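You operate a simulated robot arm through the tools that you are given. There is no shell and no other tool. Be economical: measure what you need, move in short steps, check, and stop when the job is done.

Carry out the task below with a simulated robot arm. There is one attempt and no reset: what you move stays moved.

TASK
Lube the mouth of tube three and bring the expander over it.
Fine: load the brush at the tin, stand it back in its holder, shut the tin. The power stays off. Set down upright: lube brush.

Only the result counts: the job must be done as asked and must still hold three seconds after the hand-in. Knocking over, shifting, dropping, spilling or breaking anything else fails it.

THE ROBOT
A 6-joint arm with a two-finger parallel gripper, fixed in place. Base frame: the origin is at the foot of the arm, x ahead of it, y to its left, z up; the work surface is at about z = 0.76. Lengths are in m, angles in rad, forces in N, time in s.
With the tool pointing down near the work surface it reaches from about 0.26 to 0.68 m from the base axis. Its first joint turns from -1.152 to 1.152 rad. Payload 2.9 kg.
Tool frame: the origin (TCP) lies between the finger pads and is the grasp point; the fingertips stand 0.03 m ahead of it; z points along the fingers, y is the line along which they close. The gripper opens to 0.11 m. The fingers are 0.02 m wide and 0.01 m thick; the gripper's body (0.048 by 0.112 m) begins 0.055 m behind the TCP.
Orientation is that of the tool frame in the base frame, as a unit quaternion [x, y, z, w]. With the fingers straight down and closing along the base's y, the tool's x points along the base's -x, its y along +y and its z along -z.

THE INTERFACE
- The arm moves only by the tool send_rows. Its arguments are lists of equal length, an entry for each row: "translation": the shift along the tool's x, y, z in units of 25 mm (1.0 is 25 mm), a list of three; "turn": the turn, a rotation vector about the tool's x, y, z in units of 4 degrees (1.0 is 4 degrees), a list of three; "hand": the gripper command, from -1 (shut) to 1 (fully open), values between in proportion. In form: {"translation": [[x, y, z], ...], "turn": [[rx, ry, rz], ...], "hand": [hand, ...]}. A call has 1 to 20 rows; each row shifts and turns the commanded pose from where the row before left it, along the tool's axes as they then stand. A call with a number of a shift or a turn outside -1 to 1 is refused whole. Each row takes 0.2 s and may step no farther than 0.05 m and 0.15 rad from the row before; otherwise, or with a gripper value out of range, the whole call is refused. Where a pose cannot be reached the arm comes as near as it can. A force on the tool above 60 N (or 10 N above the force at the start of the call, whichever is more), or a blocked arm, ends the call early, and 0.2 s more pass. The fingers move at their own pace (about 0.108 m/s each) and stop on an object; they squeeze with about 33 N. The grip force told is the motor's: it shows also when the fingers shut on nothing. Time passes only in rows, and 0.2 s behind the last, so rows that do not move let the fingers close. It gives the time, the measured TCP pose, the force on the tool (base axes), the opening and the grip force at its end, in the units of the frame above (readings bear some noise), with the torque about the TCP (base axes, N m) and any sound that the robot's microphone picked up.
- Cameras (640 x 400 px; columns grow to the right, rows downward): "scene" is fixed at [0.0792, 0.4393, 1.3763]; the picture's right is [-0.71, -0.71, 0.00], its down [-0.45, 0.45, -0.77] and it looks along [0.55, -0.55, -0.63] (base axes); focal length 292 px, centre (320, 200). "wrist" rides on the gripper at [0.072, 0.017, -0.103] in the tool frame; the picture's right is [-0.23, 0.97, 0.00], its down [-0.76, -0.18, -0.62] and it looks along [-0.61, -0.14, 0.78] (tool axes); focal length 222 px, centre (320, 200). There is no depth. A picture from a camera that has moved, and an enlarged one, comes with that camera's place and axes in the base frame and with its lens.
- capture(camera): a new picture of that camera. No time passes.
- inspect(camera, box): a new picture of the part [left, top, right, bottom] of that camera's present view, enlarged. No time passes.
- sign_off(): hands the job in; it is judged then, once.

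Work in short steps. Places have to be worked out from the pictures, the camera data and where the tool is seen: move nearer, look again, correct. Check each grasp and each placing, and mend what went wrong. You have 120 turns and 64 pictures in all, those below and enlarged ones among them. Open the gripper and draw the arm clear of the work before you hand the job in, unless the task says otherwise; then end with one line.

The tools are called after "Emit:" as name(argument=value, ...) on one line, values as JSON. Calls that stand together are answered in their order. send_rows: Moves the arm, as the interface text tells. Its arguments: {"type":"object","properties":{"translation":{"type":"array"},"turn":{"type":"array"},"hand":{"type":"array"}},"required":["translation","turn","hand"]} The other tools are called the same way: capture (camera) takes a picture; inspect (camera, box) takes an enlarged picture of a part of a camera's view; sign_off () hands the job in.

At the start:

```text
time: 0.0
tcp_pos: [0.3553, -0.075, 1.1576]
tcp_rot: [0.0, 1.0, 0.0, 0.0]
contact_force: [0.2, 0.1, 0.2]
torque: [-0.02, 0.01, -0.01]
finger_gap: 0.1101
grasp_force: 0.0
```

scene: 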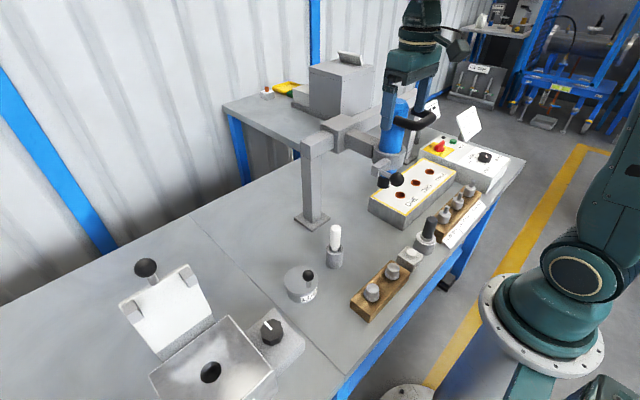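
wrist: 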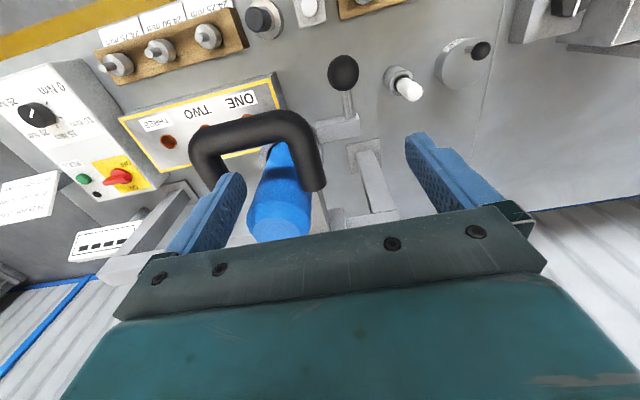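

I begin with enlarged views of the bench to identify the tin, brush, holder, tube block and expander.

Emit:
inspect(camera="scene", box=[260, 200, 480, 340])

Emit:
inspect(camera="scene", box=[290, 40, 530, 240])

Emit:
inspect(camera="wrist", box=[100, 0, 500, 250])

```text
2.86 times, centred on (370, 270) of scene
camera zoom: at [0.0792, 0.4393, 1.3763], right [-0.71, -0.71, 0.0], down [-0.45, 0.45, -0.77], along [0.55, -0.55, -0.63], focal length 835 px, centre (177, 0)
```

zoom: 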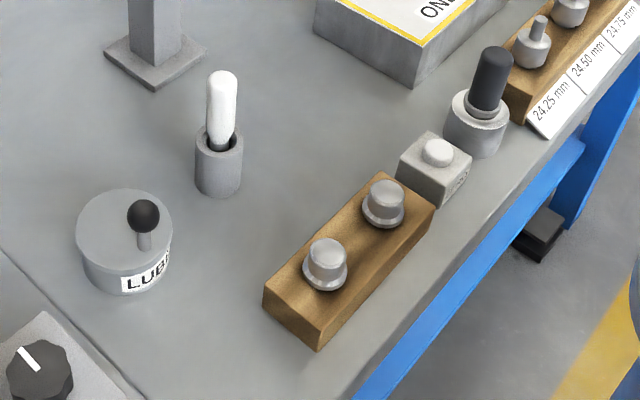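

```text
2.00 times, centred on (410, 140) of scene
camera zoom: at [0.0792, 0.4393, 1.3763], right [-0.71, -0.71, 0.0], down [-0.45, 0.45, -0.77], along [0.55, -0.55, -0.63], focal length 584 px, centre (140, 320)
```

zoom: 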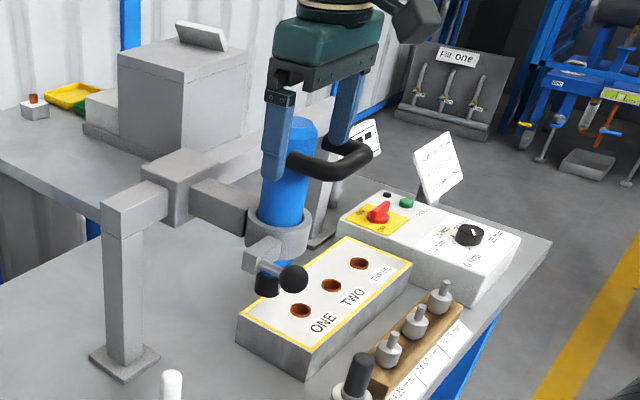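

```text
1.60 times, centred on (300, 125) of wrist
camera zoom: at [0.2832, -0.0586, 1.2598], right [0.23, 0.97, 0.0], down [0.76, -0.18, 0.62], along [0.61, -0.14, -0.78], focal length 355 px, centre (352, 320)
```

zoom: 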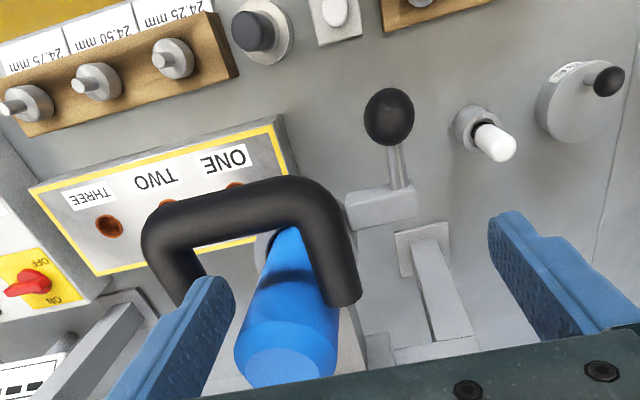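

The expander hangs on a carriage on a rail; the tin (knobbed lid) is near (0.38, 0.20) and the brush near (0.39, 0.07). I move the hand left to +y and then partly down to look at the tin and brush closely.

Emit:
send_rows(translation=[[0, 1, 0], [0, 1, 0], [0, 1, 0], [0, 1, 0], [0, 1, 0], [0, 1, 0], [0, 1, 0], [0, 1, 0], [0, 1, 0], [0, 0, 1], [0, 0, 1], [0, 0, 1], [0, 0, 1], [0, 0, 1]], turn=[[0, 0, 0], [0, 0, 0], [0, 0, 0], [0, 0, 0], [0, 0, 0], [0, 0, 0], [0, 0, 0], [0, 0, 0], [0, 0, 0], [0, 0, 0], [0, 0, 0], [0, 0, 0], [0, 0, 0], [0, 0, 0]], hand=[1, 1, 1, 1, 1, 1, 1, 1, 1, 1, 1, 1, 1, 1])

Emit:
capture(camera="wrist")

Emit:
inspect(camera="scene", box=[280, 60, 520, 220])

```text
time: 3.0
tcp_pos: [0.3564, 0.1492, 1.0325]
tcp_rot: [0.0, 1.0, 0.0, -0.001]
contact_force: [0.1, -0.9, -0.4]
torque: [0.0, -0.03, 0.01]
finger_gap: 0.1103
grasp_force: 0.0
```

```text
58 pictures are left
camera wrist: at [0.2834, 0.1661, 1.136], right [0.23, 0.97, 0.0], down [0.76, -0.18, 0.62], along [0.61, -0.14, -0.78], focal length 222 px, centre (320, 200)
```

wrist: 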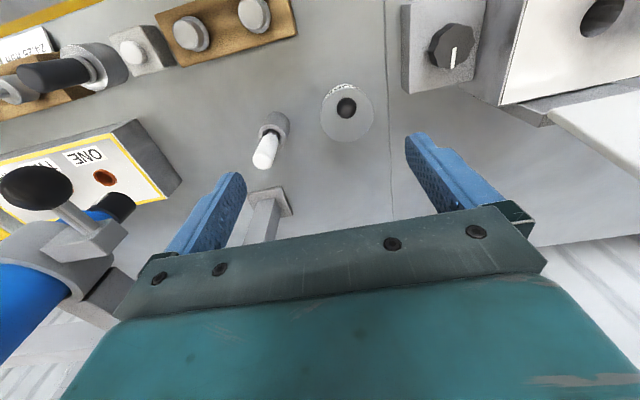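

```text
2.50 times, centred on (400, 140) of scene
camera zoom: at [0.0792, 0.4393, 1.3763], right [-0.71, -0.71, 0.0], down [-0.45, 0.45, -0.77], along [0.55, -0.55, -0.63], focal length 730 px, centre (120, 350)
```

zoom: 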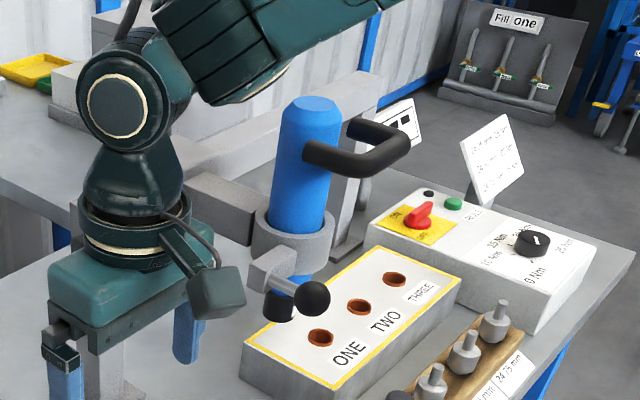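

Tin is around (0.39, 0.184), its lid knob offset toward the robot at about (0.376, 0.18, 0.84). I zoom into the tin and brush in the wrist view to see how the lid opens.

Emit:
inspect(camera="wrist", box=[230, 60, 410, 172])

Emit:
inspect(camera="scene", box=[265, 210, 375, 315])

```text
3.56 times, centred on (320, 116) of wrist
camera zoom: at [0.2834, 0.1661, 1.136], right [0.23, 0.97, 0.0], down [0.76, -0.18, 0.62], along [0.61, -0.14, -0.78], focal length 790 px, centre (320, 499)
```

zoom: 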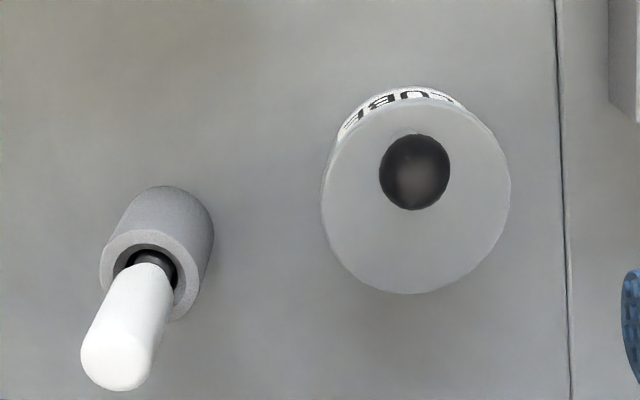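

```text
3.81 times, centred on (320, 262) of scene
camera zoom: at [0.0792, 0.4393, 1.3763], right [-0.71, -0.71, 0.0], down [-0.45, 0.45, -0.77], along [0.55, -0.55, -0.63], focal length 1113 px, centre (320, -38)
```

zoom: 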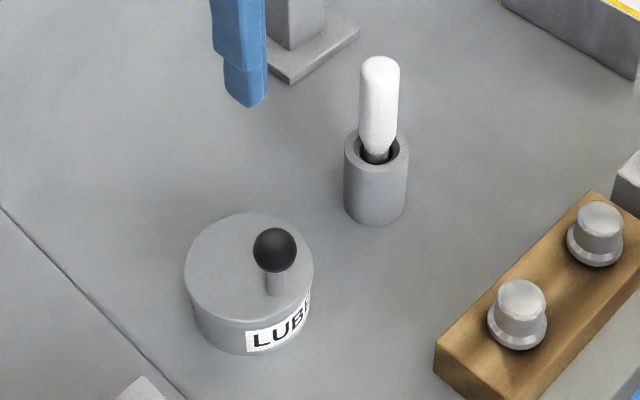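

The ball knob triangulates to (0.3745, 0.180, 0.845), the lid top ~0.808; the brush stands upright at (0.398, 0.067), handle z 0.83–0.893. I align above the knob and lower around it with the hand open.

Emit:
send_rows(translation=[[-0.724, 0.616, 0], [0, 0.616, 0], [0, 0, 1], [0, 0, 1], [0, 0, 1], [0, 0, 1], [0, 0, 1], [0, 0, 1], [0, 0, 1], [0, 0, 0.3], [0, 0, 0]], turn=[[0, 0, 0], [0, 0, 0], [0, 0, 0], [0, 0, 0], [0, 0, 0], [0, 0, 0], [0, 0, 0], [0, 0, 0], [0, 0, 0], [0, 0, 0], [0, 0, 0]], hand=[0.3, 0.3, 0.3, 0.3, 0.3, 0.3, 0.3, 0.3, 0.3, 0.3, 0.3])

Emit:
capture(camera="wrist")

Emit:
inspect(camera="scene", box=[240, 200, 400, 320])

```text
time: 5.4
tcp_pos: [0.3749, 0.18, 0.8506]
tcp_rot: [0.0, 1.0, 0.0, 0.0]
contact_force: [-0.1, 0.3, -0.1]
torque: [-0.02, 0.0, -0.02]
finger_gap: 0.0715
grasp_force: 0.1
```

```text
54 pictures are left
camera wrist: at [0.3009, 0.1969, 0.9527], right [0.23, 0.97, 0.0], down [0.76, -0.18, 0.62], along [0.61, -0.14, -0.78], focal length 222 px, centre (320, 200)
```

wrist: 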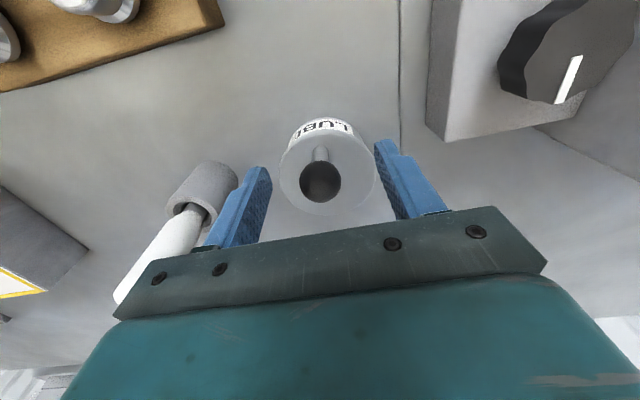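

```text
3.33 times, centred on (320, 260) of scene
camera zoom: at [0.0792, 0.4393, 1.3763], right [-0.71, -0.71, 0.0], down [-0.45, 0.45, -0.77], along [0.55, -0.55, -0.63], focal length 974 px, centre (320, 0)
```

zoom: 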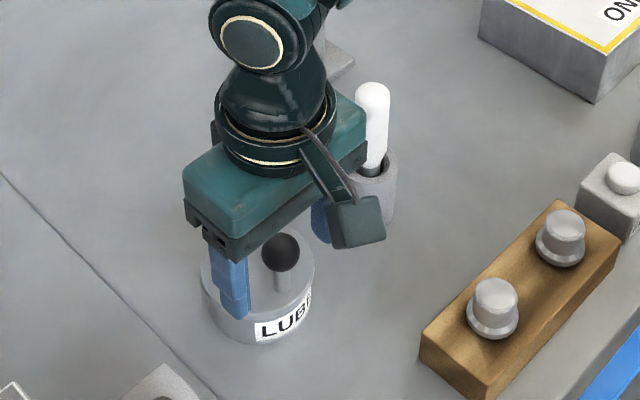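

The knob sits between the fingers, its centre near z 0.841. I lower 5 mm and close on it.

Emit:
send_rows(translation=[[0, 0, 0.2], [0, 0, 0], [0, 0, 0], [0, 0, 0]], turn=[[0, 0, 0], [0, 0, 0], [0, 0, 0], [0, 0, 0]], hand=[0.3, -1, -1, -1])

```text
time: 6.4
tcp_pos: [0.3757, 0.1804, 0.8443]
tcp_rot: [0.001, 1.0, 0.0, 0.0]
contact_force: [-0.2, -3.3, 0.9]
torque: [-0.01, -0.07, -0.04]
finger_gap: 0.025
grasp_force: 44.9
```

Gripped (25 mm ball). I lift gently about 10 mm and read the force to tell hinged from loose.

Emit:
send_rows(translation=[[0, 0, -0.15], [0, 0, -0.15], [0, 0, -0.15], [0, 0, 0]], turn=[[0, 0, 0], [0, 0, 0], [0, 0, 0], [0, 0, 0]], hand=[-1, -1, -1, -1])

Emit:
inspect(camera="wrist", box=[220, 90, 420, 240])

Emit:
inspect(camera="scene", box=[240, 200, 400, 320])

```text
time: 7.4
tcp_pos: [0.3758, 0.1805, 0.8552]
tcp_rot: [0.001, 1.0, 0.001, 0.002]
contact_force: [19.1, -5.7, -20.8]
torque: [-0.06, 0.28, -0.01]
finger_gap: 0.0251
grasp_force: 44.8
```

```text
2.67 times, centred on (320, 165) of wrist
camera zoom: at [0.3021, 0.1971, 0.9586], right [0.23, 0.97, 0.0], down [0.76, -0.18, 0.63], along [0.61, -0.14, -0.78], focal length 592 px, centre (320, 293)
```

zoom: 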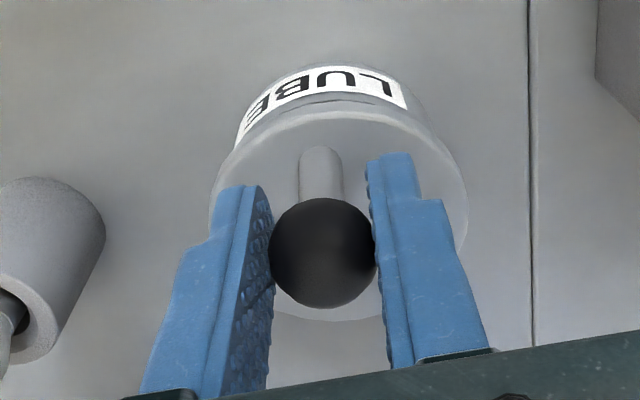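

```text
3.33 times, centred on (320, 260) of scene
camera zoom: at [0.0798, 0.4393, 1.3762], right [-0.71, -0.71, 0.0], down [-0.45, 0.45, -0.77], along [0.54, -0.55, -0.63], focal length 974 px, centre (320, 0)
```

zoom: 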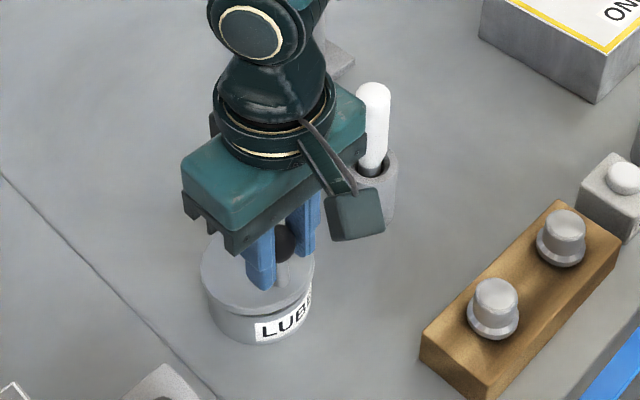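

The lid tilts up about a hinge on the far (+x) side near (0.434, 0.805). I follow that arc in part and watch the force.

Emit:
send_rows(translation=[[-0.336, 0, 0], [-0.29, 0, -0.24], [-0.298, 0, -0.208], [-0.34, 0, -0.16], [-0.34, 0, -0.12], [0, 0, 0]], turn=[[0, 0, 0], [0, 0, 0], [0, 0, 0], [0, 0, 0], [0, 0, 0], [0, 0, 0]], hand=[-1, -1, -1, -1, -1, -1])

```text
time: 8.8
tcp_pos: [0.4163, 0.1801, 0.8752]
tcp_rot: [0.001, 1.0, 0.0, 0.003]
contact_force: [-1.2, 0.0, 1.0]
torque: [0.0, 0.01, -0.03]
finger_gap: 0.0002
grasp_force: 37.9
```

The fingers shut on nothing — the ball slipped out. I look at where the lid is.

Emit:
capture(camera="wrist")

Emit:
inspect(camera="scene", box=[240, 200, 400, 320])

```text
50 pictures are left
camera wrist: at [0.3428, 0.1972, 0.9776], right [0.23, 0.97, 0.0], down [0.76, -0.18, 0.63], along [0.61, -0.14, -0.78], focal length 222 px, centre (320, 200)
```

wrist: 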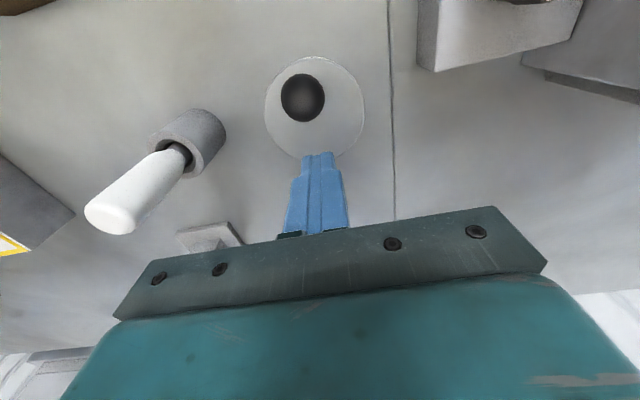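

```text
3.33 times, centred on (320, 260) of scene
camera zoom: at [0.0792, 0.4393, 1.3763], right [-0.71, -0.71, 0.0], down [-0.45, 0.45, -0.77], along [0.55, -0.55, -0.63], focal length 974 px, centre (320, 0)
```

zoom: 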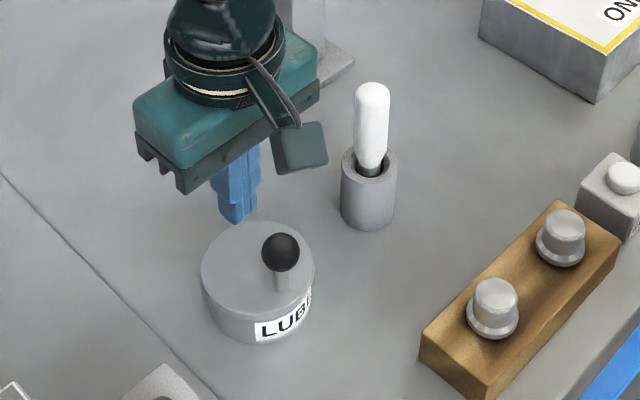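

The lid fell shut again; nothing else moved. I back off above the knob, reopen and regrip it centred at z≈0.842, then follow a tighter arc in small steps.

Emit:
send_rows(translation=[[0, 0, -0.8], [0.84, 0, 0], [0.83, 0, 0], [0, 0, 0.7], [0, 0, 0.7], [0, 0, 0.7], [0, 0, 0], [0, 0, 0], [0, 0, 0], [0, 0, 0]], turn=[[0, 0, 0], [0, 0, 0], [0, 0, 0], [0, 0, 0], [0, 0, 0], [0, 0, 0], [0, 0, 0], [0, 0, 0], [0, 0, 0], [0, 0, 0]], hand=[0.0, 0.0, 0.0, 0.0, 0.0, 0.0, 0.0, -1, -1, -1])

```text
time: 11.0
tcp_pos: [0.372, 0.1798, 0.8405]
tcp_rot: [0.0, 1.0, 0.0, 0.0]
contact_force: [1.9, -5.4, -3.0]
torque: [0.01, 0.09, -0.04]
finger_gap: 0.0252
grasp_force: 45.2
```

Gripped again, TCP at z 0.8405. I move 10 mm along the estimated tangent and read the force.

Emit:
send_rows(translation=[[-0.13, 0, -0.16], [-0.14, 0, -0.15], [0, 0, 0]], turn=[[0, 0, 0], [0, 0, 0], [0, 0, 0]], hand=[-1, -1, -1])

```text
time: 11.8
tcp_pos: [0.3761, 0.1794, 0.8492]
tcp_rot: [-0.001, 1.0, -0.001, -0.004]
contact_force: [-14.1, -1.1, -8.4]
torque: [-0.02, 1.26, -0.01]
finger_gap: 0.0249
grasp_force: 45.0
```

Torque of 1.3 Nm about y shows the pads drag on the ball, so the tool should turn with the lid. I lower the lid back, open, pitch the tool 28° the other way about the ball, and regrip so the lid swing can be followed by turning.

Emit:
send_rows(translation=[[0.14, 0, 0.15], [0.06, 0, 0.13], [0, 0, 0], [0, 0, 0], [0, 0, 0], [0, 0, 0], [0, 0, 0], [0, 0, 0], [0, 0, 0], [0, 0, 0], [0, 0, 0], [0, 0, 0]], turn=[[0, 0, 0], [0, 0, 0], [0, 0, 0], [0, 0, 0], [0, -1, 0], [0, -1, 0], [0, -1, 0], [0, -1, 0], [0, -1, 0], [0, -1, 0], [0, -1, 0], [0, 0, 0]], hand=[-1, -1, 0, 0, 0, 0, 0, 0, 0, 0, 0, 0])

Emit:
capture(camera="wrist")

```text
time: 14.4
tcp_pos: [0.3738, 0.181, 0.8414]
tcp_rot: [0.0, 0.97, 0.0, 0.243]
contact_force: [-0.9, -0.2, 0.0]
torque: [-0.02, 0.0, -0.02]
finger_gap: 0.0548
grasp_force: 0.1
```

```text
48 pictures are left
camera wrist: at [0.2615, 0.1973, 0.899], right [0.2, 0.97, 0.11], down [0.38, -0.18, 0.91], along [0.9, -0.14, -0.4], focal length 222 px, centre (320, 200)
```

wrist: 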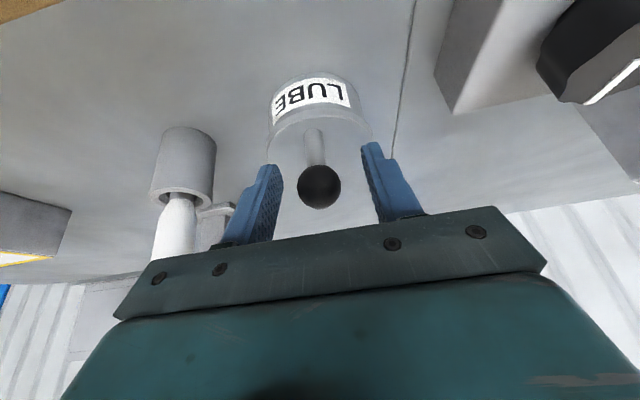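

Knob is centred between the fingers. I grip, then turn the tool with the lid 16° along its arc.

Emit:
send_rows(translation=[[0, 0, 0], [0, 0, 0], [0, 0, 0], [-0.16, 0, -0.083], [-0.16, 0, -0.083], [-0.16, 0, -0.083], [-0.16, 0, -0.083], [0, 0, 0]], turn=[[0, 0, 0], [0, 0, 0], [0, 0, 0], [0, 1, 0], [0, 1, 0], [0, 1, 0], [0, 1, 0], [0, 0, 0]], hand=[-1, -1, -1, -1, -1, -1, -1, -1])

```text
time: 16.2
tcp_pos: [0.3881, 0.1811, 0.855]
tcp_rot: [0.001, 0.994, -0.001, 0.107]
contact_force: [7.9, -7.2, 13.2]
torque: [-0.03, -1.15, 0.01]
finger_gap: 0.025
grasp_force: 45.1
```

Torque sign shows the tool turned slightly more than the lid: the hinge radius is nearer 0.073 m. I catch up and continue with larger steps per turn.

Emit:
send_rows(translation=[[-0.2, 0, -0.12], [-0.175, 0, -0.106], [-0.175, 0, -0.106], [-0.175, 0, -0.106], [0, 0, 0]], turn=[[0, 0.5, 0], [0, 1, 0], [0, 1, 0], [0, 1, 0], [0, 0, 0]], hand=[-1, -1, -1, -1, -1])

```text
time: 17.4
tcp_pos: [0.4039, 0.1796, 0.8686]
tcp_rot: [0.0, 1.0, -0.001, -0.018]
contact_force: [13.2, -0.3, -19.0]
torque: [0.02, -0.23, -0.06]
finger_gap: 0.0248
grasp_force: 44.9
```

Readings fit a hinge at (0.434, 0.805), radius 0.070; the small radial force asks for a slightly tighter arc. I continue.

Emit:
send_rows(translation=[[-0.171, 0, -0.075], [-0.171, 0, -0.075], [-0.171, 0, -0.075], [-0.171, 0, -0.075], [0, 0, 0]], turn=[[0, 0.95, 0], [0, 0.95, 0], [0, 0.95, 0], [0, 0.95, 0], [0, 0, 0]], hand=[-1, -1, -1, -1, -1])

```text
time: 18.6
tcp_pos: [0.4194, 0.1801, 0.8741]
tcp_rot: [0.0, 0.989, 0.0, -0.151]
contact_force: [-0.4, -9.3, 26.3]
torque: [-0.04, -0.61, -0.04]
finger_gap: 0.0251
grasp_force: 44.8
```

Force now pushes the tool upward; I take a look at the lid before going on.

Emit:
capture(camera="wrist")

Emit:
inspect(camera="scene", box=[240, 200, 400, 320])

```text
47 pictures are left
camera wrist: at [0.3809, 0.1968, 0.9942], right [0.22, 0.97, -0.07], down [0.91, -0.18, 0.37], along [0.35, -0.14, -0.93], focal length 222 px, centre (320, 200)
```

wrist: 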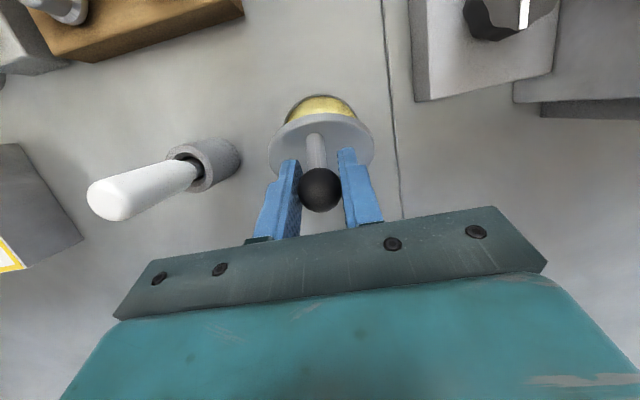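

```text
3.33 times, centred on (320, 260) of scene
camera zoom: at [0.0788, 0.439, 1.3764], right [-0.71, -0.71, 0.0], down [-0.45, 0.45, -0.77], along [0.55, -0.55, -0.63], focal length 974 px, centre (320, 0)
```

zoom: 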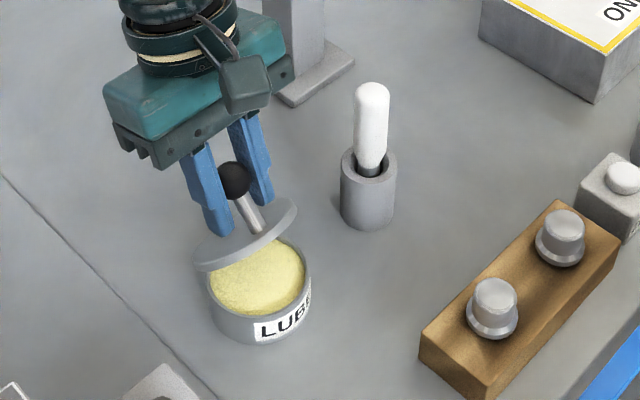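

The lid is up ~45° and the lube is visible; grip still good. I continue the arc slightly higher with a bit less turn.

Emit:
send_rows(translation=[[-0.142, 0, -0.14], [-0.142, 0, -0.1], [-0.142, 0, -0.1], [-0.142, 0, -0.1], [0, 0, 0]], turn=[[0, 0.6, 0], [0, 0.8, 0], [0, 0.8, 0], [0, 0.8, 0], [0, 0, 0]], hand=[-1, -1, -1, -1, -1])

```text
time: 19.8
tcp_pos: [0.436, 0.1805, 0.877]
tcp_rot: [0.001, 0.967, -0.001, -0.254]
contact_force: [-4.3, -10.0, -23.8]
torque: [0.05, 0.45, -0.06]
finger_gap: 0.0246
grasp_force: 45.1
```

Slightly too high now; consistent with a hinge at (0.434, 0.805) and r≈0.071. Continue over the top.

Emit:
send_rows(translation=[[-0.16, 0, -0.03], [-0.175, 0, -0.07], [-0.175, 0, -0.075], [-0.175, 0, -0.08], [-0.175, 0, -0.08], [0, 0, 0]], turn=[[0, 1, 0], [0, 1, 0], [0, 1, 0], [0, 1, 0], [0, 1, 0], [0, 0, 0]], hand=[-1, -1, -1, -1, -1, -1])

```text
time: 20.4
tcp_pos: [0.4419, 0.1792, 0.8771]
tcp_rot: [-0.009, 0.956, 0.013, -0.292]
contact_force: [0.1, 10.3, -3.8]
torque: [0.05, -0.01, 0.05]
finger_gap: 0.025
grasp_force: 45.6
out of reach, approached as far as the arm can: row 2
stopped in row 2: the force on the tool passed its limit at 87 N (the readings are from after the stop); the commanded pose is now the measured one
```

The wrist reached its tilt limit (~33°), grip still holds. From here I translate only along the arc, letting the ball pivot in the pads.

Emit:
send_rows(translation=[[-0.21, 0, -0.068], [-0.21, 0, -0.068], [0, 0, 0]], turn=[[0, 0, 0], [0, 0, 0], [0, 0, 0]], hand=[-1, -1, -1])

```text
time: 21.2
tcp_pos: [0.451, 0.1801, 0.875]
tcp_rot: [-0.01, 0.957, 0.016, -0.289]
contact_force: [-10.6, 37.5, 19.9]
torque: [-0.03, 0.94, 0.06]
finger_gap: 0.0251
grasp_force: 45.2
out of reach, approached as far as the arm can: row 2
```

Reach is limited by the tilt, so I reduce tilt while continuing along the arc.

Emit:
send_rows(translation=[[0, 0, 0], [-0.165, 0, -0.022], [-0.165, 0, -0.022], [-0.165, 0, -0.022], [0, 0, 0]], turn=[[0, -1, 0], [0, -1, 0], [0, -1, 0], [0, -1, 0], [0, 0, 0]], hand=[-1, -1, -1, -1, -1])

```text
time: 22.4
tcp_pos: [0.5277, 0.1942, 0.8874]
tcp_rot: [-0.005, 0.987, 0.014, -0.157]
contact_force: [-1.0, -0.8, -0.3]
torque: [0.0, 0.03, 0.01]
finger_gap: 0.0002
grasp_force: 37.5
out of reach, approached as far as the arm can: row 1, 2, 3, 4
```

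The grip came off and the hand moved forward. I check the state of the lid.

Emit:
capture(camera="scene")

Emit:
capture(camera="wrist")

```text
45 pictures are left
```

scene: 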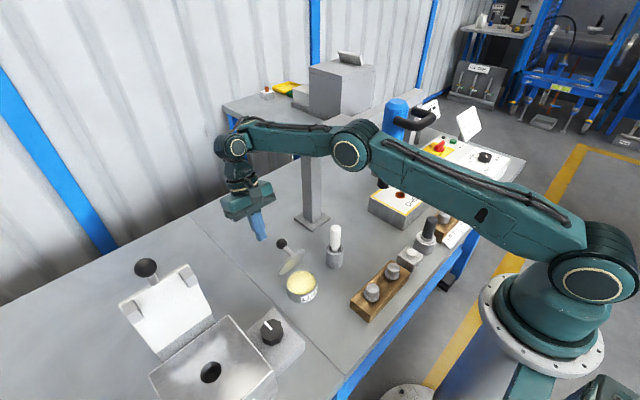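

```text
44 pictures are left
camera wrist: at [0.4906, 0.2073, 1.008], right [0.21, 0.98, -0.04], down [0.92, -0.18, 0.35], along [0.34, -0.11, -0.94], focal length 222 px, centre (320, 200)
```

wrist: 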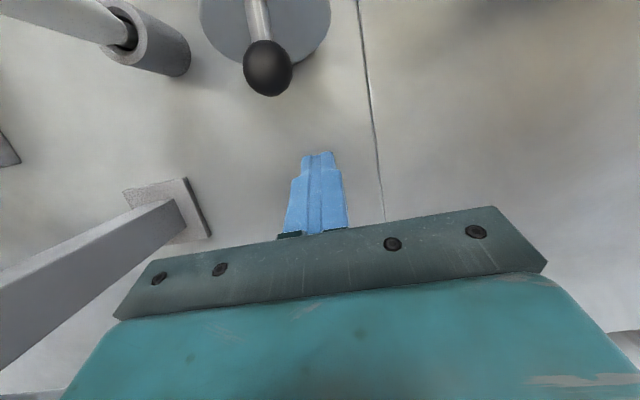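

The lid tipped fully open and stays. I raise the hand, bring it vertical, and read the pose.

Emit:
send_rows(translation=[[0.31, 0, -0.95], [0.31, 0, -0.95], [0.31, 0, -0.95], [0, 0, 0], [0, 0, 0], [0, 0, 0], [0, 0, 0], [0, 0, 0], [0, 0, 0]], turn=[[0, 0, 0], [0, 0, 0], [0, 0, 0], [0, -1, 0], [0, -1, 0], [0, -1, 0], [0, -1, 0], [0, -0.5, 0], [0, 0, 0]], hand=[-1, -1, -1, -1, -1, -1, -1, -1, -1])

```text
time: 24.4
tcp_pos: [0.5267, 0.1949, 0.9438]
tcp_rot: [-0.004, 1.0, 0.014, 0.0]
contact_force: [-0.1, -0.2, -0.1]
torque: [0.01, 0.0, -0.02]
finger_gap: 0.0001
grasp_force: 37.9
out of reach, approached as far as the arm can: row 3, 4
```

Clear. I correct the small roll error and go above the brush at (0.398, 0.067).

Emit:
send_rows(translation=[[0, 0, -1], [0.85, -0.85, 0], [0.85, -0.85, 0], [0.85, -0.85, 0], [0.85, -0.85, 0], [0.85, -0.85, 0], [0.85, -0.85, 0], [0, 0, 0]], turn=[[0.4, 0, 0.11], [0, 0, 0], [0, 0, 0], [0, 0, 0], [0, 0, 0], [0, 0, 0], [0, 0, 0], [0, 0, 0]], hand=[0, 0, 0, 0, 0, 0, 0, 0])

Emit:
capture(camera="wrist")

```text
time: 26.2
tcp_pos: [0.4003, 0.067, 0.9687]
tcp_rot: [0.0, 1.0, 0.0, 0.0]
contact_force: [0.5, 0.6, 0.0]
torque: [-0.01, 0.02, -0.01]
finger_gap: 0.0549
grasp_force: 0.1
```

```text
43 pictures are left
camera wrist: at [0.3271, 0.0827, 1.0719], right [0.23, 0.97, 0.0], down [0.76, -0.18, 0.62], along [0.61, -0.14, -0.78], focal length 222 px, centre (320, 200)
```

wrist: 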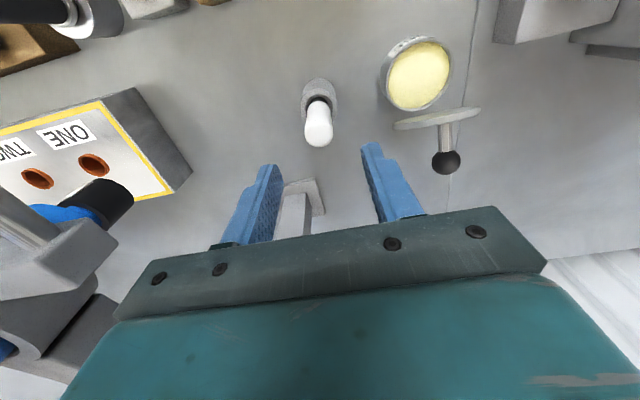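

Brush handle confirmed at about (0.399, 0.066). I lower to z≈0.866 around the handle and close.

Emit:
send_rows(translation=[[0.04, -0.04, 1], [0, 0, 1], [0, 0, 1], [0, 0, 1], [0, 0, 0.1], [0, 0, 0], [0, 0, 0], [0, 0, 0]], turn=[[0, 0, 0], [0, 0, 0], [0, 0, 0], [0, 0, 0], [0, 0, 0], [0, 0, 0], [0, 0, 0], [0, 0, 0]], hand=[0, 0, 0, 0, 0, -1, -1, -1])

Emit:
capture(camera="wrist")

```text
time: 28.0
tcp_pos: [0.3994, 0.0649, 0.8674]
tcp_rot: [0.001, 1.0, 0.001, 0.0]
contact_force: [-0.3, 0.4, 0.2]
torque: [-0.03, 0.01, -0.04]
finger_gap: 0.0238
grasp_force: 32.9
```

```text
42 pictures are left
camera wrist: at [0.3258, 0.0823, 0.9704], right [0.23, 0.97, 0.0], down [0.76, -0.18, 0.62], along [0.61, -0.14, -0.78], focal length 222 px, centre (320, 200)
```

wrist: 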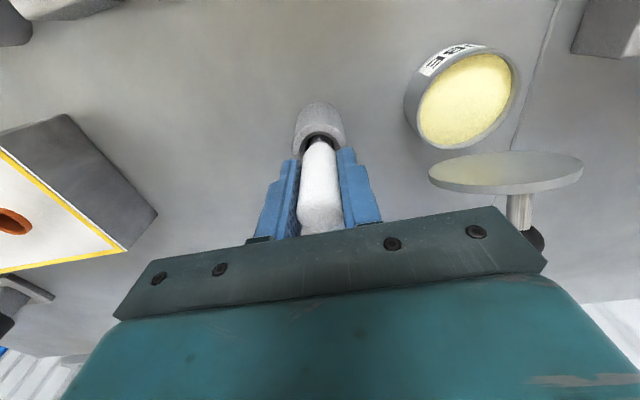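

Grasped (23.8 mm), pose noted for the return: (0.3994, 0.0649, 0.8674). I lift straight up 0.11 m and check.

Emit:
send_rows(translation=[[0, 0, -0.5], [0, 0, -0.9], [0, 0, -1], [0, 0, -1], [0, 0, -1], [0, 0, 0]], turn=[[0, 0, 0], [0, 0, 0], [0, 0, 0], [0, 0, 0], [0, 0, 0], [0, 0, 0]], hand=[-1, -1, -1, -1, -1, -1])

Emit:
inspect(camera="scene", box=[240, 150, 400, 310])

Emit:
capture(camera="wrist")

```text
time: 29.4
tcp_pos: [0.4006, 0.0669, 0.9773]
tcp_rot: [0.0, 1.0, 0.001, 0.0]
contact_force: [-1.0, 0.1, -0.5]
torque: [0.06, 0.0, 0.0]
finger_gap: 0.0235
grasp_force: 33.5
```

```text
2.50 times, centred on (320, 230) of scene
camera zoom: at [0.0792, 0.4393, 1.3763], right [-0.71, -0.71, 0.0], down [-0.45, 0.45, -0.77], along [0.55, -0.55, -0.63], focal length 730 px, centre (320, 125)
```

zoom: 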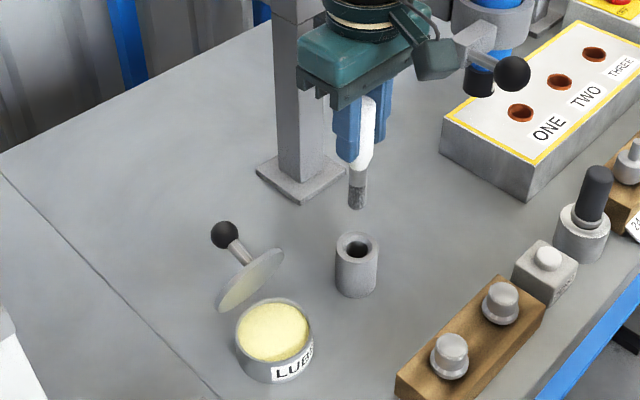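

```text
40 pictures are left
camera wrist: at [0.3278, 0.0827, 1.0803], right [0.23, 0.97, 0.0], down [0.76, -0.18, 0.62], along [0.61, -0.14, -0.78], focal length 222 px, centre (320, 200)
```

wrist: 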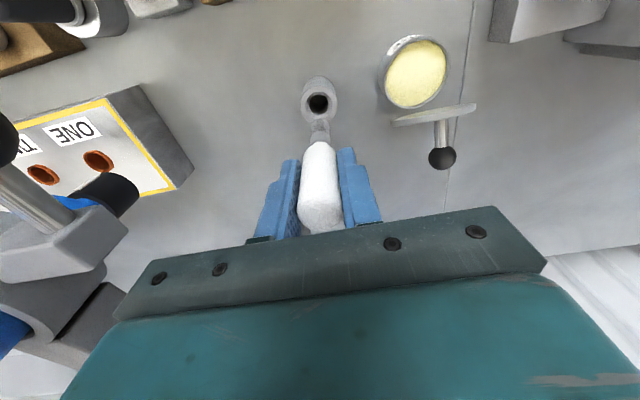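

The brush hangs straight, its tip ~0.097 below the TCP. The lube surface is at z≈0.797; I go over the tin centre and dip the tip to about z 0.784.

Emit:
send_rows(translation=[[0.05, 0.9, 0], [0.05, 0.9, 0], [0.05, 0.9, 0], [0.05, 0.9, 0], [0.05, 0.95, 0], [0, 0, 0], [0, 0, 1], [0, 0, 1], [0, 0, 0.6], [0, 0, 0.6], [0, 0, 0.5], [0, 0, 0]], turn=[[0, 0, 0], [0, 0, 0], [0, 0, 0], [0, 0, 0], [0, 0, 0], [0, 0, 0], [0, 0, 0], [0, 0, 0], [0, 0, 0], [0, 0, 0], [0, 0, 0], [0, 0, 0]], hand=[-1, -1, -1, -1, -1, -1, -1, -1, -1, -1, -1, -1])

Emit:
inspect(camera="scene", box=[240, 190, 400, 320])

```text
time: 32.0
tcp_pos: [0.3939, 0.1793, 0.885]
tcp_rot: [0.001, 1.0, 0.001, 0.003]
contact_force: [3.1, -3.1, 21.6]
torque: [-0.49, -0.39, 0.02]
finger_gap: 0.0238
grasp_force: 33.4
```

```text
3.08 times, centred on (320, 255) of scene
camera zoom: at [0.079, 0.4391, 1.3763], right [-0.71, -0.71, 0.0], down [-0.45, 0.45, -0.77], along [0.55, -0.55, -0.63], focal length 899 px, centre (320, 31)
```

zoom: 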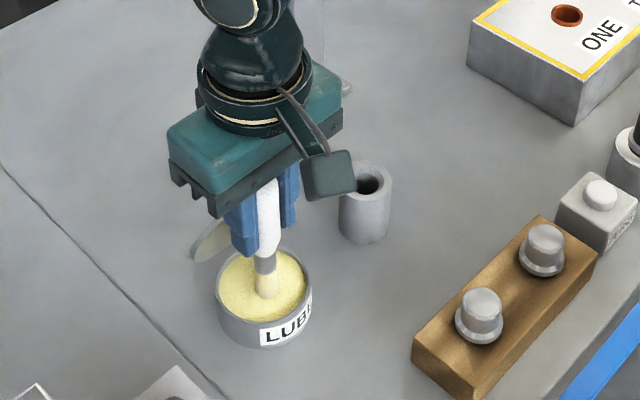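

The bristles are yellow with lube and 21 N shows it's touching the lube bed. I lift off straight up and check the brush.

Emit:
send_rows(translation=[[0, 0, -0.5], [0, 0, -1], [0, 0, -1], [0, 0, -1], [0, 0, -0.5], [0, 0, 0]], turn=[[0, 0, 0], [0, 0, 0], [0, 0, 0], [0, 0, 0], [0, 0, 0], [0, 0, 0]], hand=[-1, -1, -1, -1, -1, -1])

Emit:
capture(camera="scene")

Emit:
inspect(camera="scene", box=[240, 150, 400, 310])

```text
time: 33.4
tcp_pos: [0.3941, 0.1818, 0.9843]
tcp_rot: [0.001, 1.0, 0.002, 0.0]
contact_force: [-0.8, -0.5, -0.6]
torque: [-0.05, 0.01, -0.01]
finger_gap: 0.0238
grasp_force: 32.5
```

```text
38 pictures are left
```

scene: 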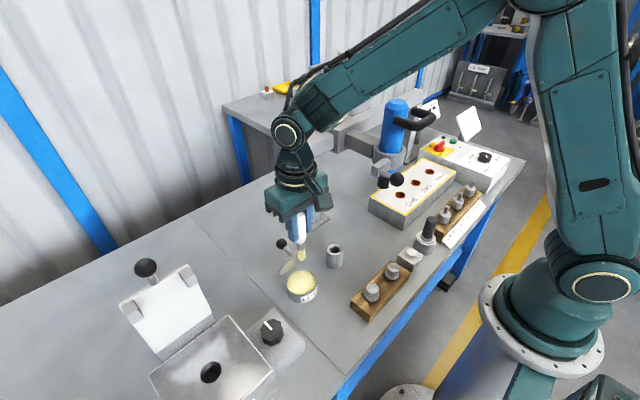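

```text
2.50 times, centred on (320, 230) of scene
camera zoom: at [0.0792, 0.4393, 1.3763], right [-0.71, -0.71, 0.0], down [-0.45, 0.45, -0.77], along [0.55, -0.55, -0.63], focal length 730 px, centre (320, 125)
```

zoom: 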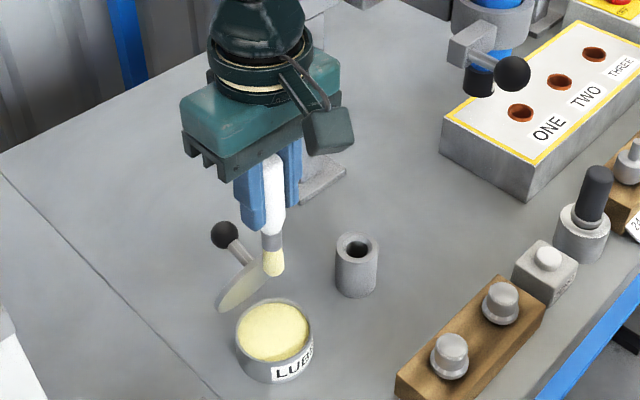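

Brush is well loaded. The handle bar is near (0.33, −0.11, 1.125) and motor top ~1.14, so I raise the brush high to cross above them to tube three's side.

Emit:
send_rows(translation=[[0.1, 0, -0.95], [0.1, 0, -0.95], [0.1, 0, -0.95], [0.1, 0, -0.95], [0.1, 0, -0.95], [0.1, 0, -0.95], [0.1, 0, -0.95], [0.1, 0, -0.95], [0.1, 0, -0.95], [0.1, 0, -0.95], [0.1, 0, -0.95], [0.1, 0, -0.95], [0, 0, 0]], turn=[[0, 0, 0], [0, 0, 0], [0, 0, 0], [0, 0, 0], [0, 0, 0], [0, 0, 0], [0, 0, 0], [0, 0, 0], [0, 0, 0], [0, 0, 0], [0, 0, 0], [0, 0, 0], [0, 0, 0]], hand=[-1, -1, -1, -1, -1, -1, -1, -1, -1, -1, -1, -1, -1])

```text
time: 36.2
tcp_pos: [0.362, 0.1782, 1.2696]
tcp_rot: [0.001, 1.0, 0.001, 0.0]
contact_force: [-0.6, 0.0, -0.5]
torque: [0.03, 0.01, 0.01]
finger_gap: 0.0238
grasp_force: 33.0
```

Reached z 1.27 with the tool vertical. I sweep across in y at this height.

Emit:
send_rows(translation=[[0, -1, -0.1], [0, -1, -0.1], [0, -1, -0.1], [0, -1, -0.1], [0, -1, 0], [0, -1, 0], [0, -1, 0], [0, -1, 0], [0, -1, 0], [0, -1, 0], [0, -1, 0], [0, -1, 0], [0, -1, 0], [0, -1, 0], [0, -1, 0], [0, -1, 0], [0, -1, 0], [0, -1, 0], [0, 0, 0]], turn=[[0, 0, 0], [0, 0, 0], [0, 0, 0], [0, 0, 0], [0, 0, 0], [0, 0, 0], [0, 0, 0], [0, 0, 0], [0, 0, 0], [0, 0, 0], [0, 0, 0], [0, 0, 0], [0, 0, 0], [0, 0, 0], [0, 0, 0], [0, 0, 0], [0, 0, 0], [0, 0, 0], [0, 0, 0]], hand=[-1, -1, -1, -1, -1, -1, -1, -1, -1, -1, -1, -1, -1, -1, -1, -1, -1, -1, -1])

Emit:
capture(camera="wrist")

Emit:
capture(camera="scene")

```text
time: 40.2
tcp_pos: [0.3626, -0.2696, 1.2805]
tcp_rot: [0.001, 1.0, 0.002, 0.0]
contact_force: [-0.6, -0.2, -0.4]
torque: [0.02, 0.02, 0.01]
finger_gap: 0.0238
grasp_force: 33.0
```

```text
36 pictures are left
camera wrist: at [0.2897, -0.2531, 1.3832], right [0.23, 0.97, 0.0], down [0.76, -0.18, 0.62], along [0.61, -0.14, -0.78], focal length 222 px, centre (320, 200)
```

wrist: 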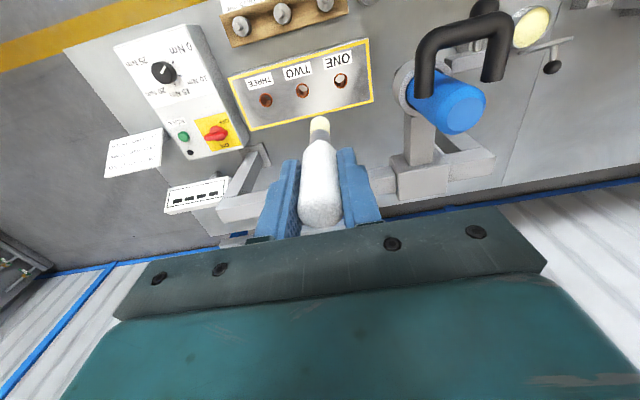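

```text
35 pictures are left
```

scene: 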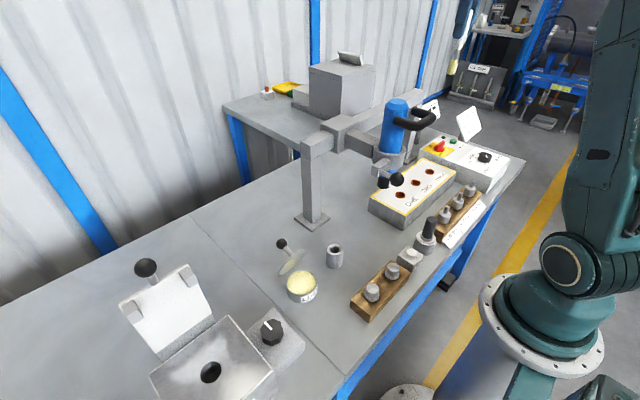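

Hole three triangulates to about (0.402, −0.408), block top z≈0.828. I move above it and descend until the brush tip is about 5 cm above, then look.

Emit:
send_rows(translation=[[-0.27, -0.92, 0], [-0.27, -0.92, 0], [-0.27, -0.92, 0], [-0.27, -0.92, 0], [-0.27, -0.92, 0], [-0.23, -0.92, 0], [0, 0, 1], [0, 0, 1], [0, 0, 1], [0, 0, 1], [0, 0, 1], [0, 0, 1], [0, 0, 1], [0, 0, 1], [0, 0, 1], [0, 0, 1], [0, 0, 1], [0, 0, 1], [0, 0, 0]], turn=[[0, 0, 0], [0, 0, 0], [0, 0, 0], [0, 0, 0], [0, 0, 0], [0, 0, 0], [0, 0, 0], [0, 0, 0], [0, 0, 0], [0, 0, 0], [0, 0, 0], [0, 0, 0], [0, 0, 0], [0, 0, 0], [0, 0, 0], [0, 0, 0], [0, 0, 0], [0, 0, 0], [0, 0, 0]], hand=[-1, -1, -1, -1, -1, -1, -1, -1, -1, -1, -1, -1, -1, -1, -1, -1, -1, -1, -1])

Emit:
capture(camera="wrist")

Emit:
inspect(camera="scene", box=[360, 80, 520, 220])

```text
time: 44.2
tcp_pos: [0.3861, -0.3912, 0.9566]
tcp_rot: [0.0, 1.0, 0.001, 0.001]
contact_force: [0.7, 0.6, -0.4]
torque: [-0.02, 0.01, -0.02]
finger_gap: 0.0232
grasp_force: 33.4
out of reach, approached as far as the arm can: row 5, 6
```

```text
34 pictures are left
camera wrist: at [0.3117, -0.3761, 1.0601], right [0.23, 0.97, 0.0], down [0.76, -0.18, 0.62], along [0.61, -0.14, -0.78], focal length 222 px, centre (320, 200)
```

wrist: 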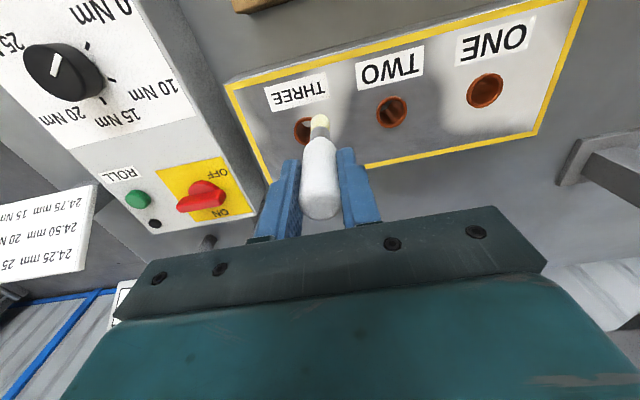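

```text
2.86 times, centred on (440, 150) of scene
camera zoom: at [0.0792, 0.4393, 1.3763], right [-0.71, -0.71, 0.0], down [-0.45, 0.45, -0.77], along [0.55, -0.55, -0.63], focal length 835 px, centre (-23, 343)
```

zoom: 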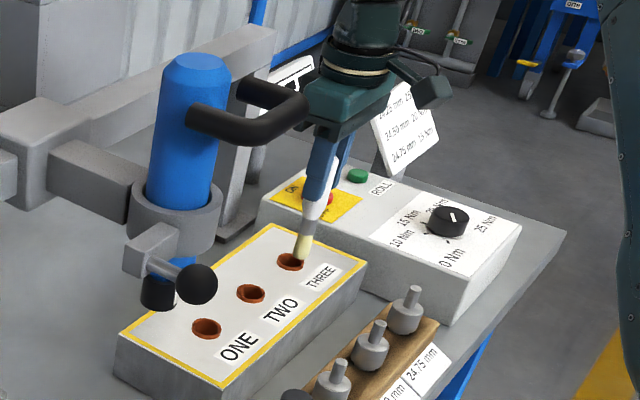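

The tip is ~2 cm above the block, short of hole three by roughly +0.016 in x and −0.017 in y. I correct and look again.

Emit:
send_rows(translation=[[-0.32, -0.34, 0], [-0.32, -0.34, 0], [0, 0, 0]], turn=[[0, 0, 0], [0, 0, 0], [0, 0, 0]], hand=[-1, -1, -1])

Emit:
inspect(camera="wrist", box=[230, 50, 430, 200])

Emit:
inspect(camera="scene", box=[380, 120, 470, 200])

```text
time: 45.0
tcp_pos: [0.4007, -0.4093, 0.9566]
tcp_rot: [0.001, 1.0, 0.001, 0.0]
contact_force: [0.1, 0.5, -0.5]
torque: [0.03, 0.01, 0.03]
finger_gap: 0.0227
grasp_force: 33.0
```

```text
2.67 times, centred on (330, 125) of wrist
camera zoom: at [0.3284, -0.3935, 1.0609], right [0.23, 0.97, 0.0], down [0.76, -0.18, 0.62], along [0.61, -0.14, -0.78], focal length 592 px, centre (293, 400)
```

zoom: 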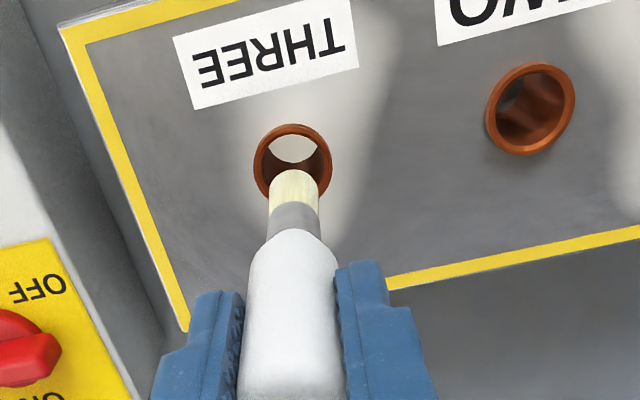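

```text
5.00 times, centred on (425, 160) of scene
camera zoom: at [0.0792, 0.4393, 1.3763], right [-0.71, -0.71, 0.0], down [-0.45, 0.45, -0.77], along [0.55, -0.55, -0.63], focal length 1461 px, centre (-205, 400)
```

zoom: 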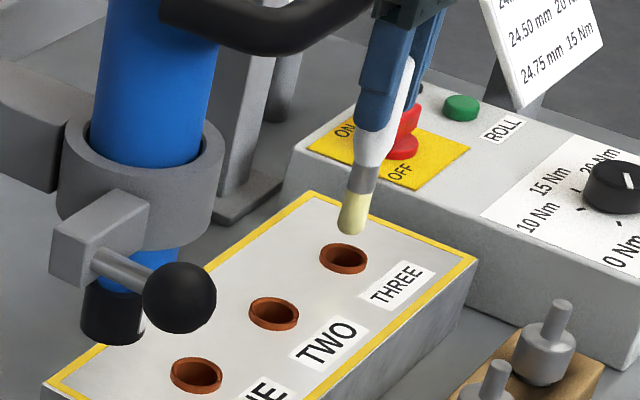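

Both views predict the tip drops centrally into mouth three (tip ≈ 0.85, mouth ≈ 0.83). I lower 32 mm in small rows.

Emit:
send_rows(translation=[[0, 0, 0.4], [0, 0, 0.3], [0, 0, 0.3], [0, 0, 0.3], [0, 0, 0]], turn=[[0, 0, 0], [0, 0, 0], [0, 0, 0], [0, 0, 0], [0, 0, 0]], hand=[-1, -1, -1, -1, -1])

Emit:
inspect(camera="wrist", box=[230, 50, 430, 200])

Emit:
inspect(camera="scene", box=[380, 120, 470, 200])

```text
time: 46.2
tcp_pos: [0.4012, -0.4087, 0.9255]
tcp_rot: [0.0, 1.0, 0.001, 0.0]
contact_force: [-0.4, 0.3, -0.5]
torque: [0.03, 0.03, -0.02]
finger_gap: 0.0222
grasp_force: 33.0
```

```text
2.67 times, centred on (330, 125) of wrist
camera zoom: at [0.3285, -0.3926, 1.0291], right [0.23, 0.97, 0.0], down [0.76, -0.18, 0.62], along [0.61, -0.14, -0.78], focal length 592 px, centre (293, 400)
```

zoom: 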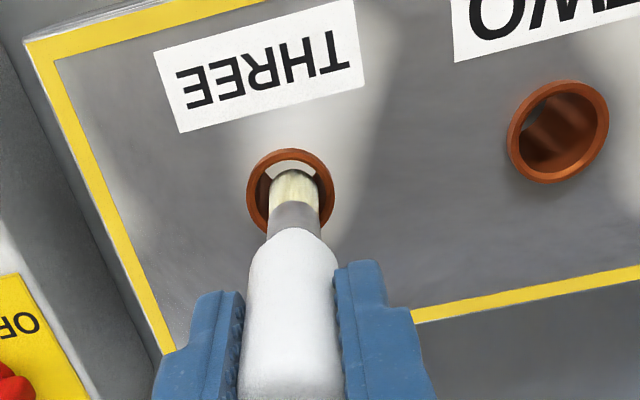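

```text
5.00 times, centred on (425, 160) of scene
camera zoom: at [0.0792, 0.4393, 1.3763], right [-0.71, -0.71, 0.0], down [-0.45, 0.45, -0.77], along [0.55, -0.55, -0.63], focal length 1461 px, centre (-205, 400)
```

zoom: 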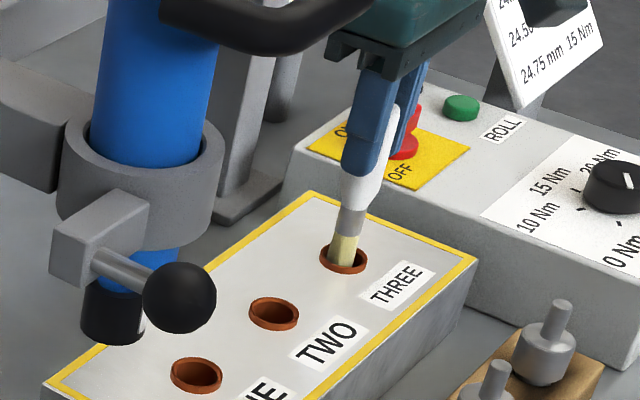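

The bristles are in mouth three, contact-free and centred. I go slightly deeper and swirl gently a few millimetres to wet the mouth all round.

Emit:
send_rows(translation=[[0, 0, 0.2], [0.16, 0, 0], [-0.08, 0.14, 0], [-0.16, 0, 0], [-0.08, -0.14, 0], [0.08, -0.14, 0], [0.16, 0, 0], [-0.08, 0.14, 0], [0, 0, 0]], turn=[[0, 0, 0], [0, 0, 0], [0, 0, 0], [0, 0, 0], [0, 0, 0], [0, 0, 0], [0, 0, 0], [0, 0, 0], [0, 0, 0]], hand=[-1, -1, -1, -1, -1, -1, -1, -1, -1])

Emit:
inspect(camera="wrist", box=[230, 50, 430, 200])

```text
time: 48.2
tcp_pos: [0.402, -0.407, 0.9212]
tcp_rot: [0.001, 1.0, 0.001, 0.0]
contact_force: [0.1, 0.6, -0.4]
torque: [-0.03, 0.01, -0.02]
finger_gap: 0.0221
grasp_force: 32.8
```

```text
2.67 times, centred on (330, 125) of wrist
camera zoom: at [0.3287, -0.3922, 1.0246], right [0.23, 0.97, 0.0], down [0.76, -0.18, 0.62], along [0.61, -0.14, -0.78], focal length 592 px, centre (293, 400)
```

zoom: 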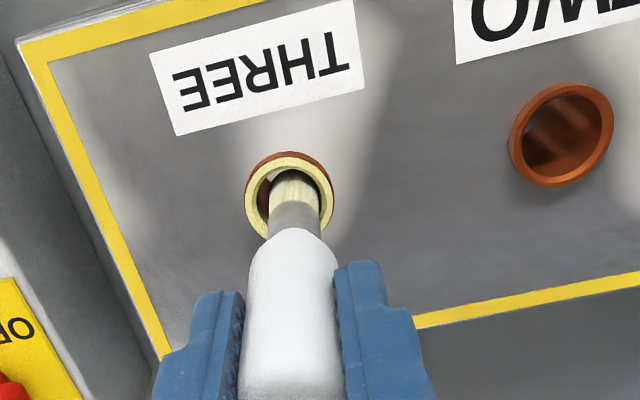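

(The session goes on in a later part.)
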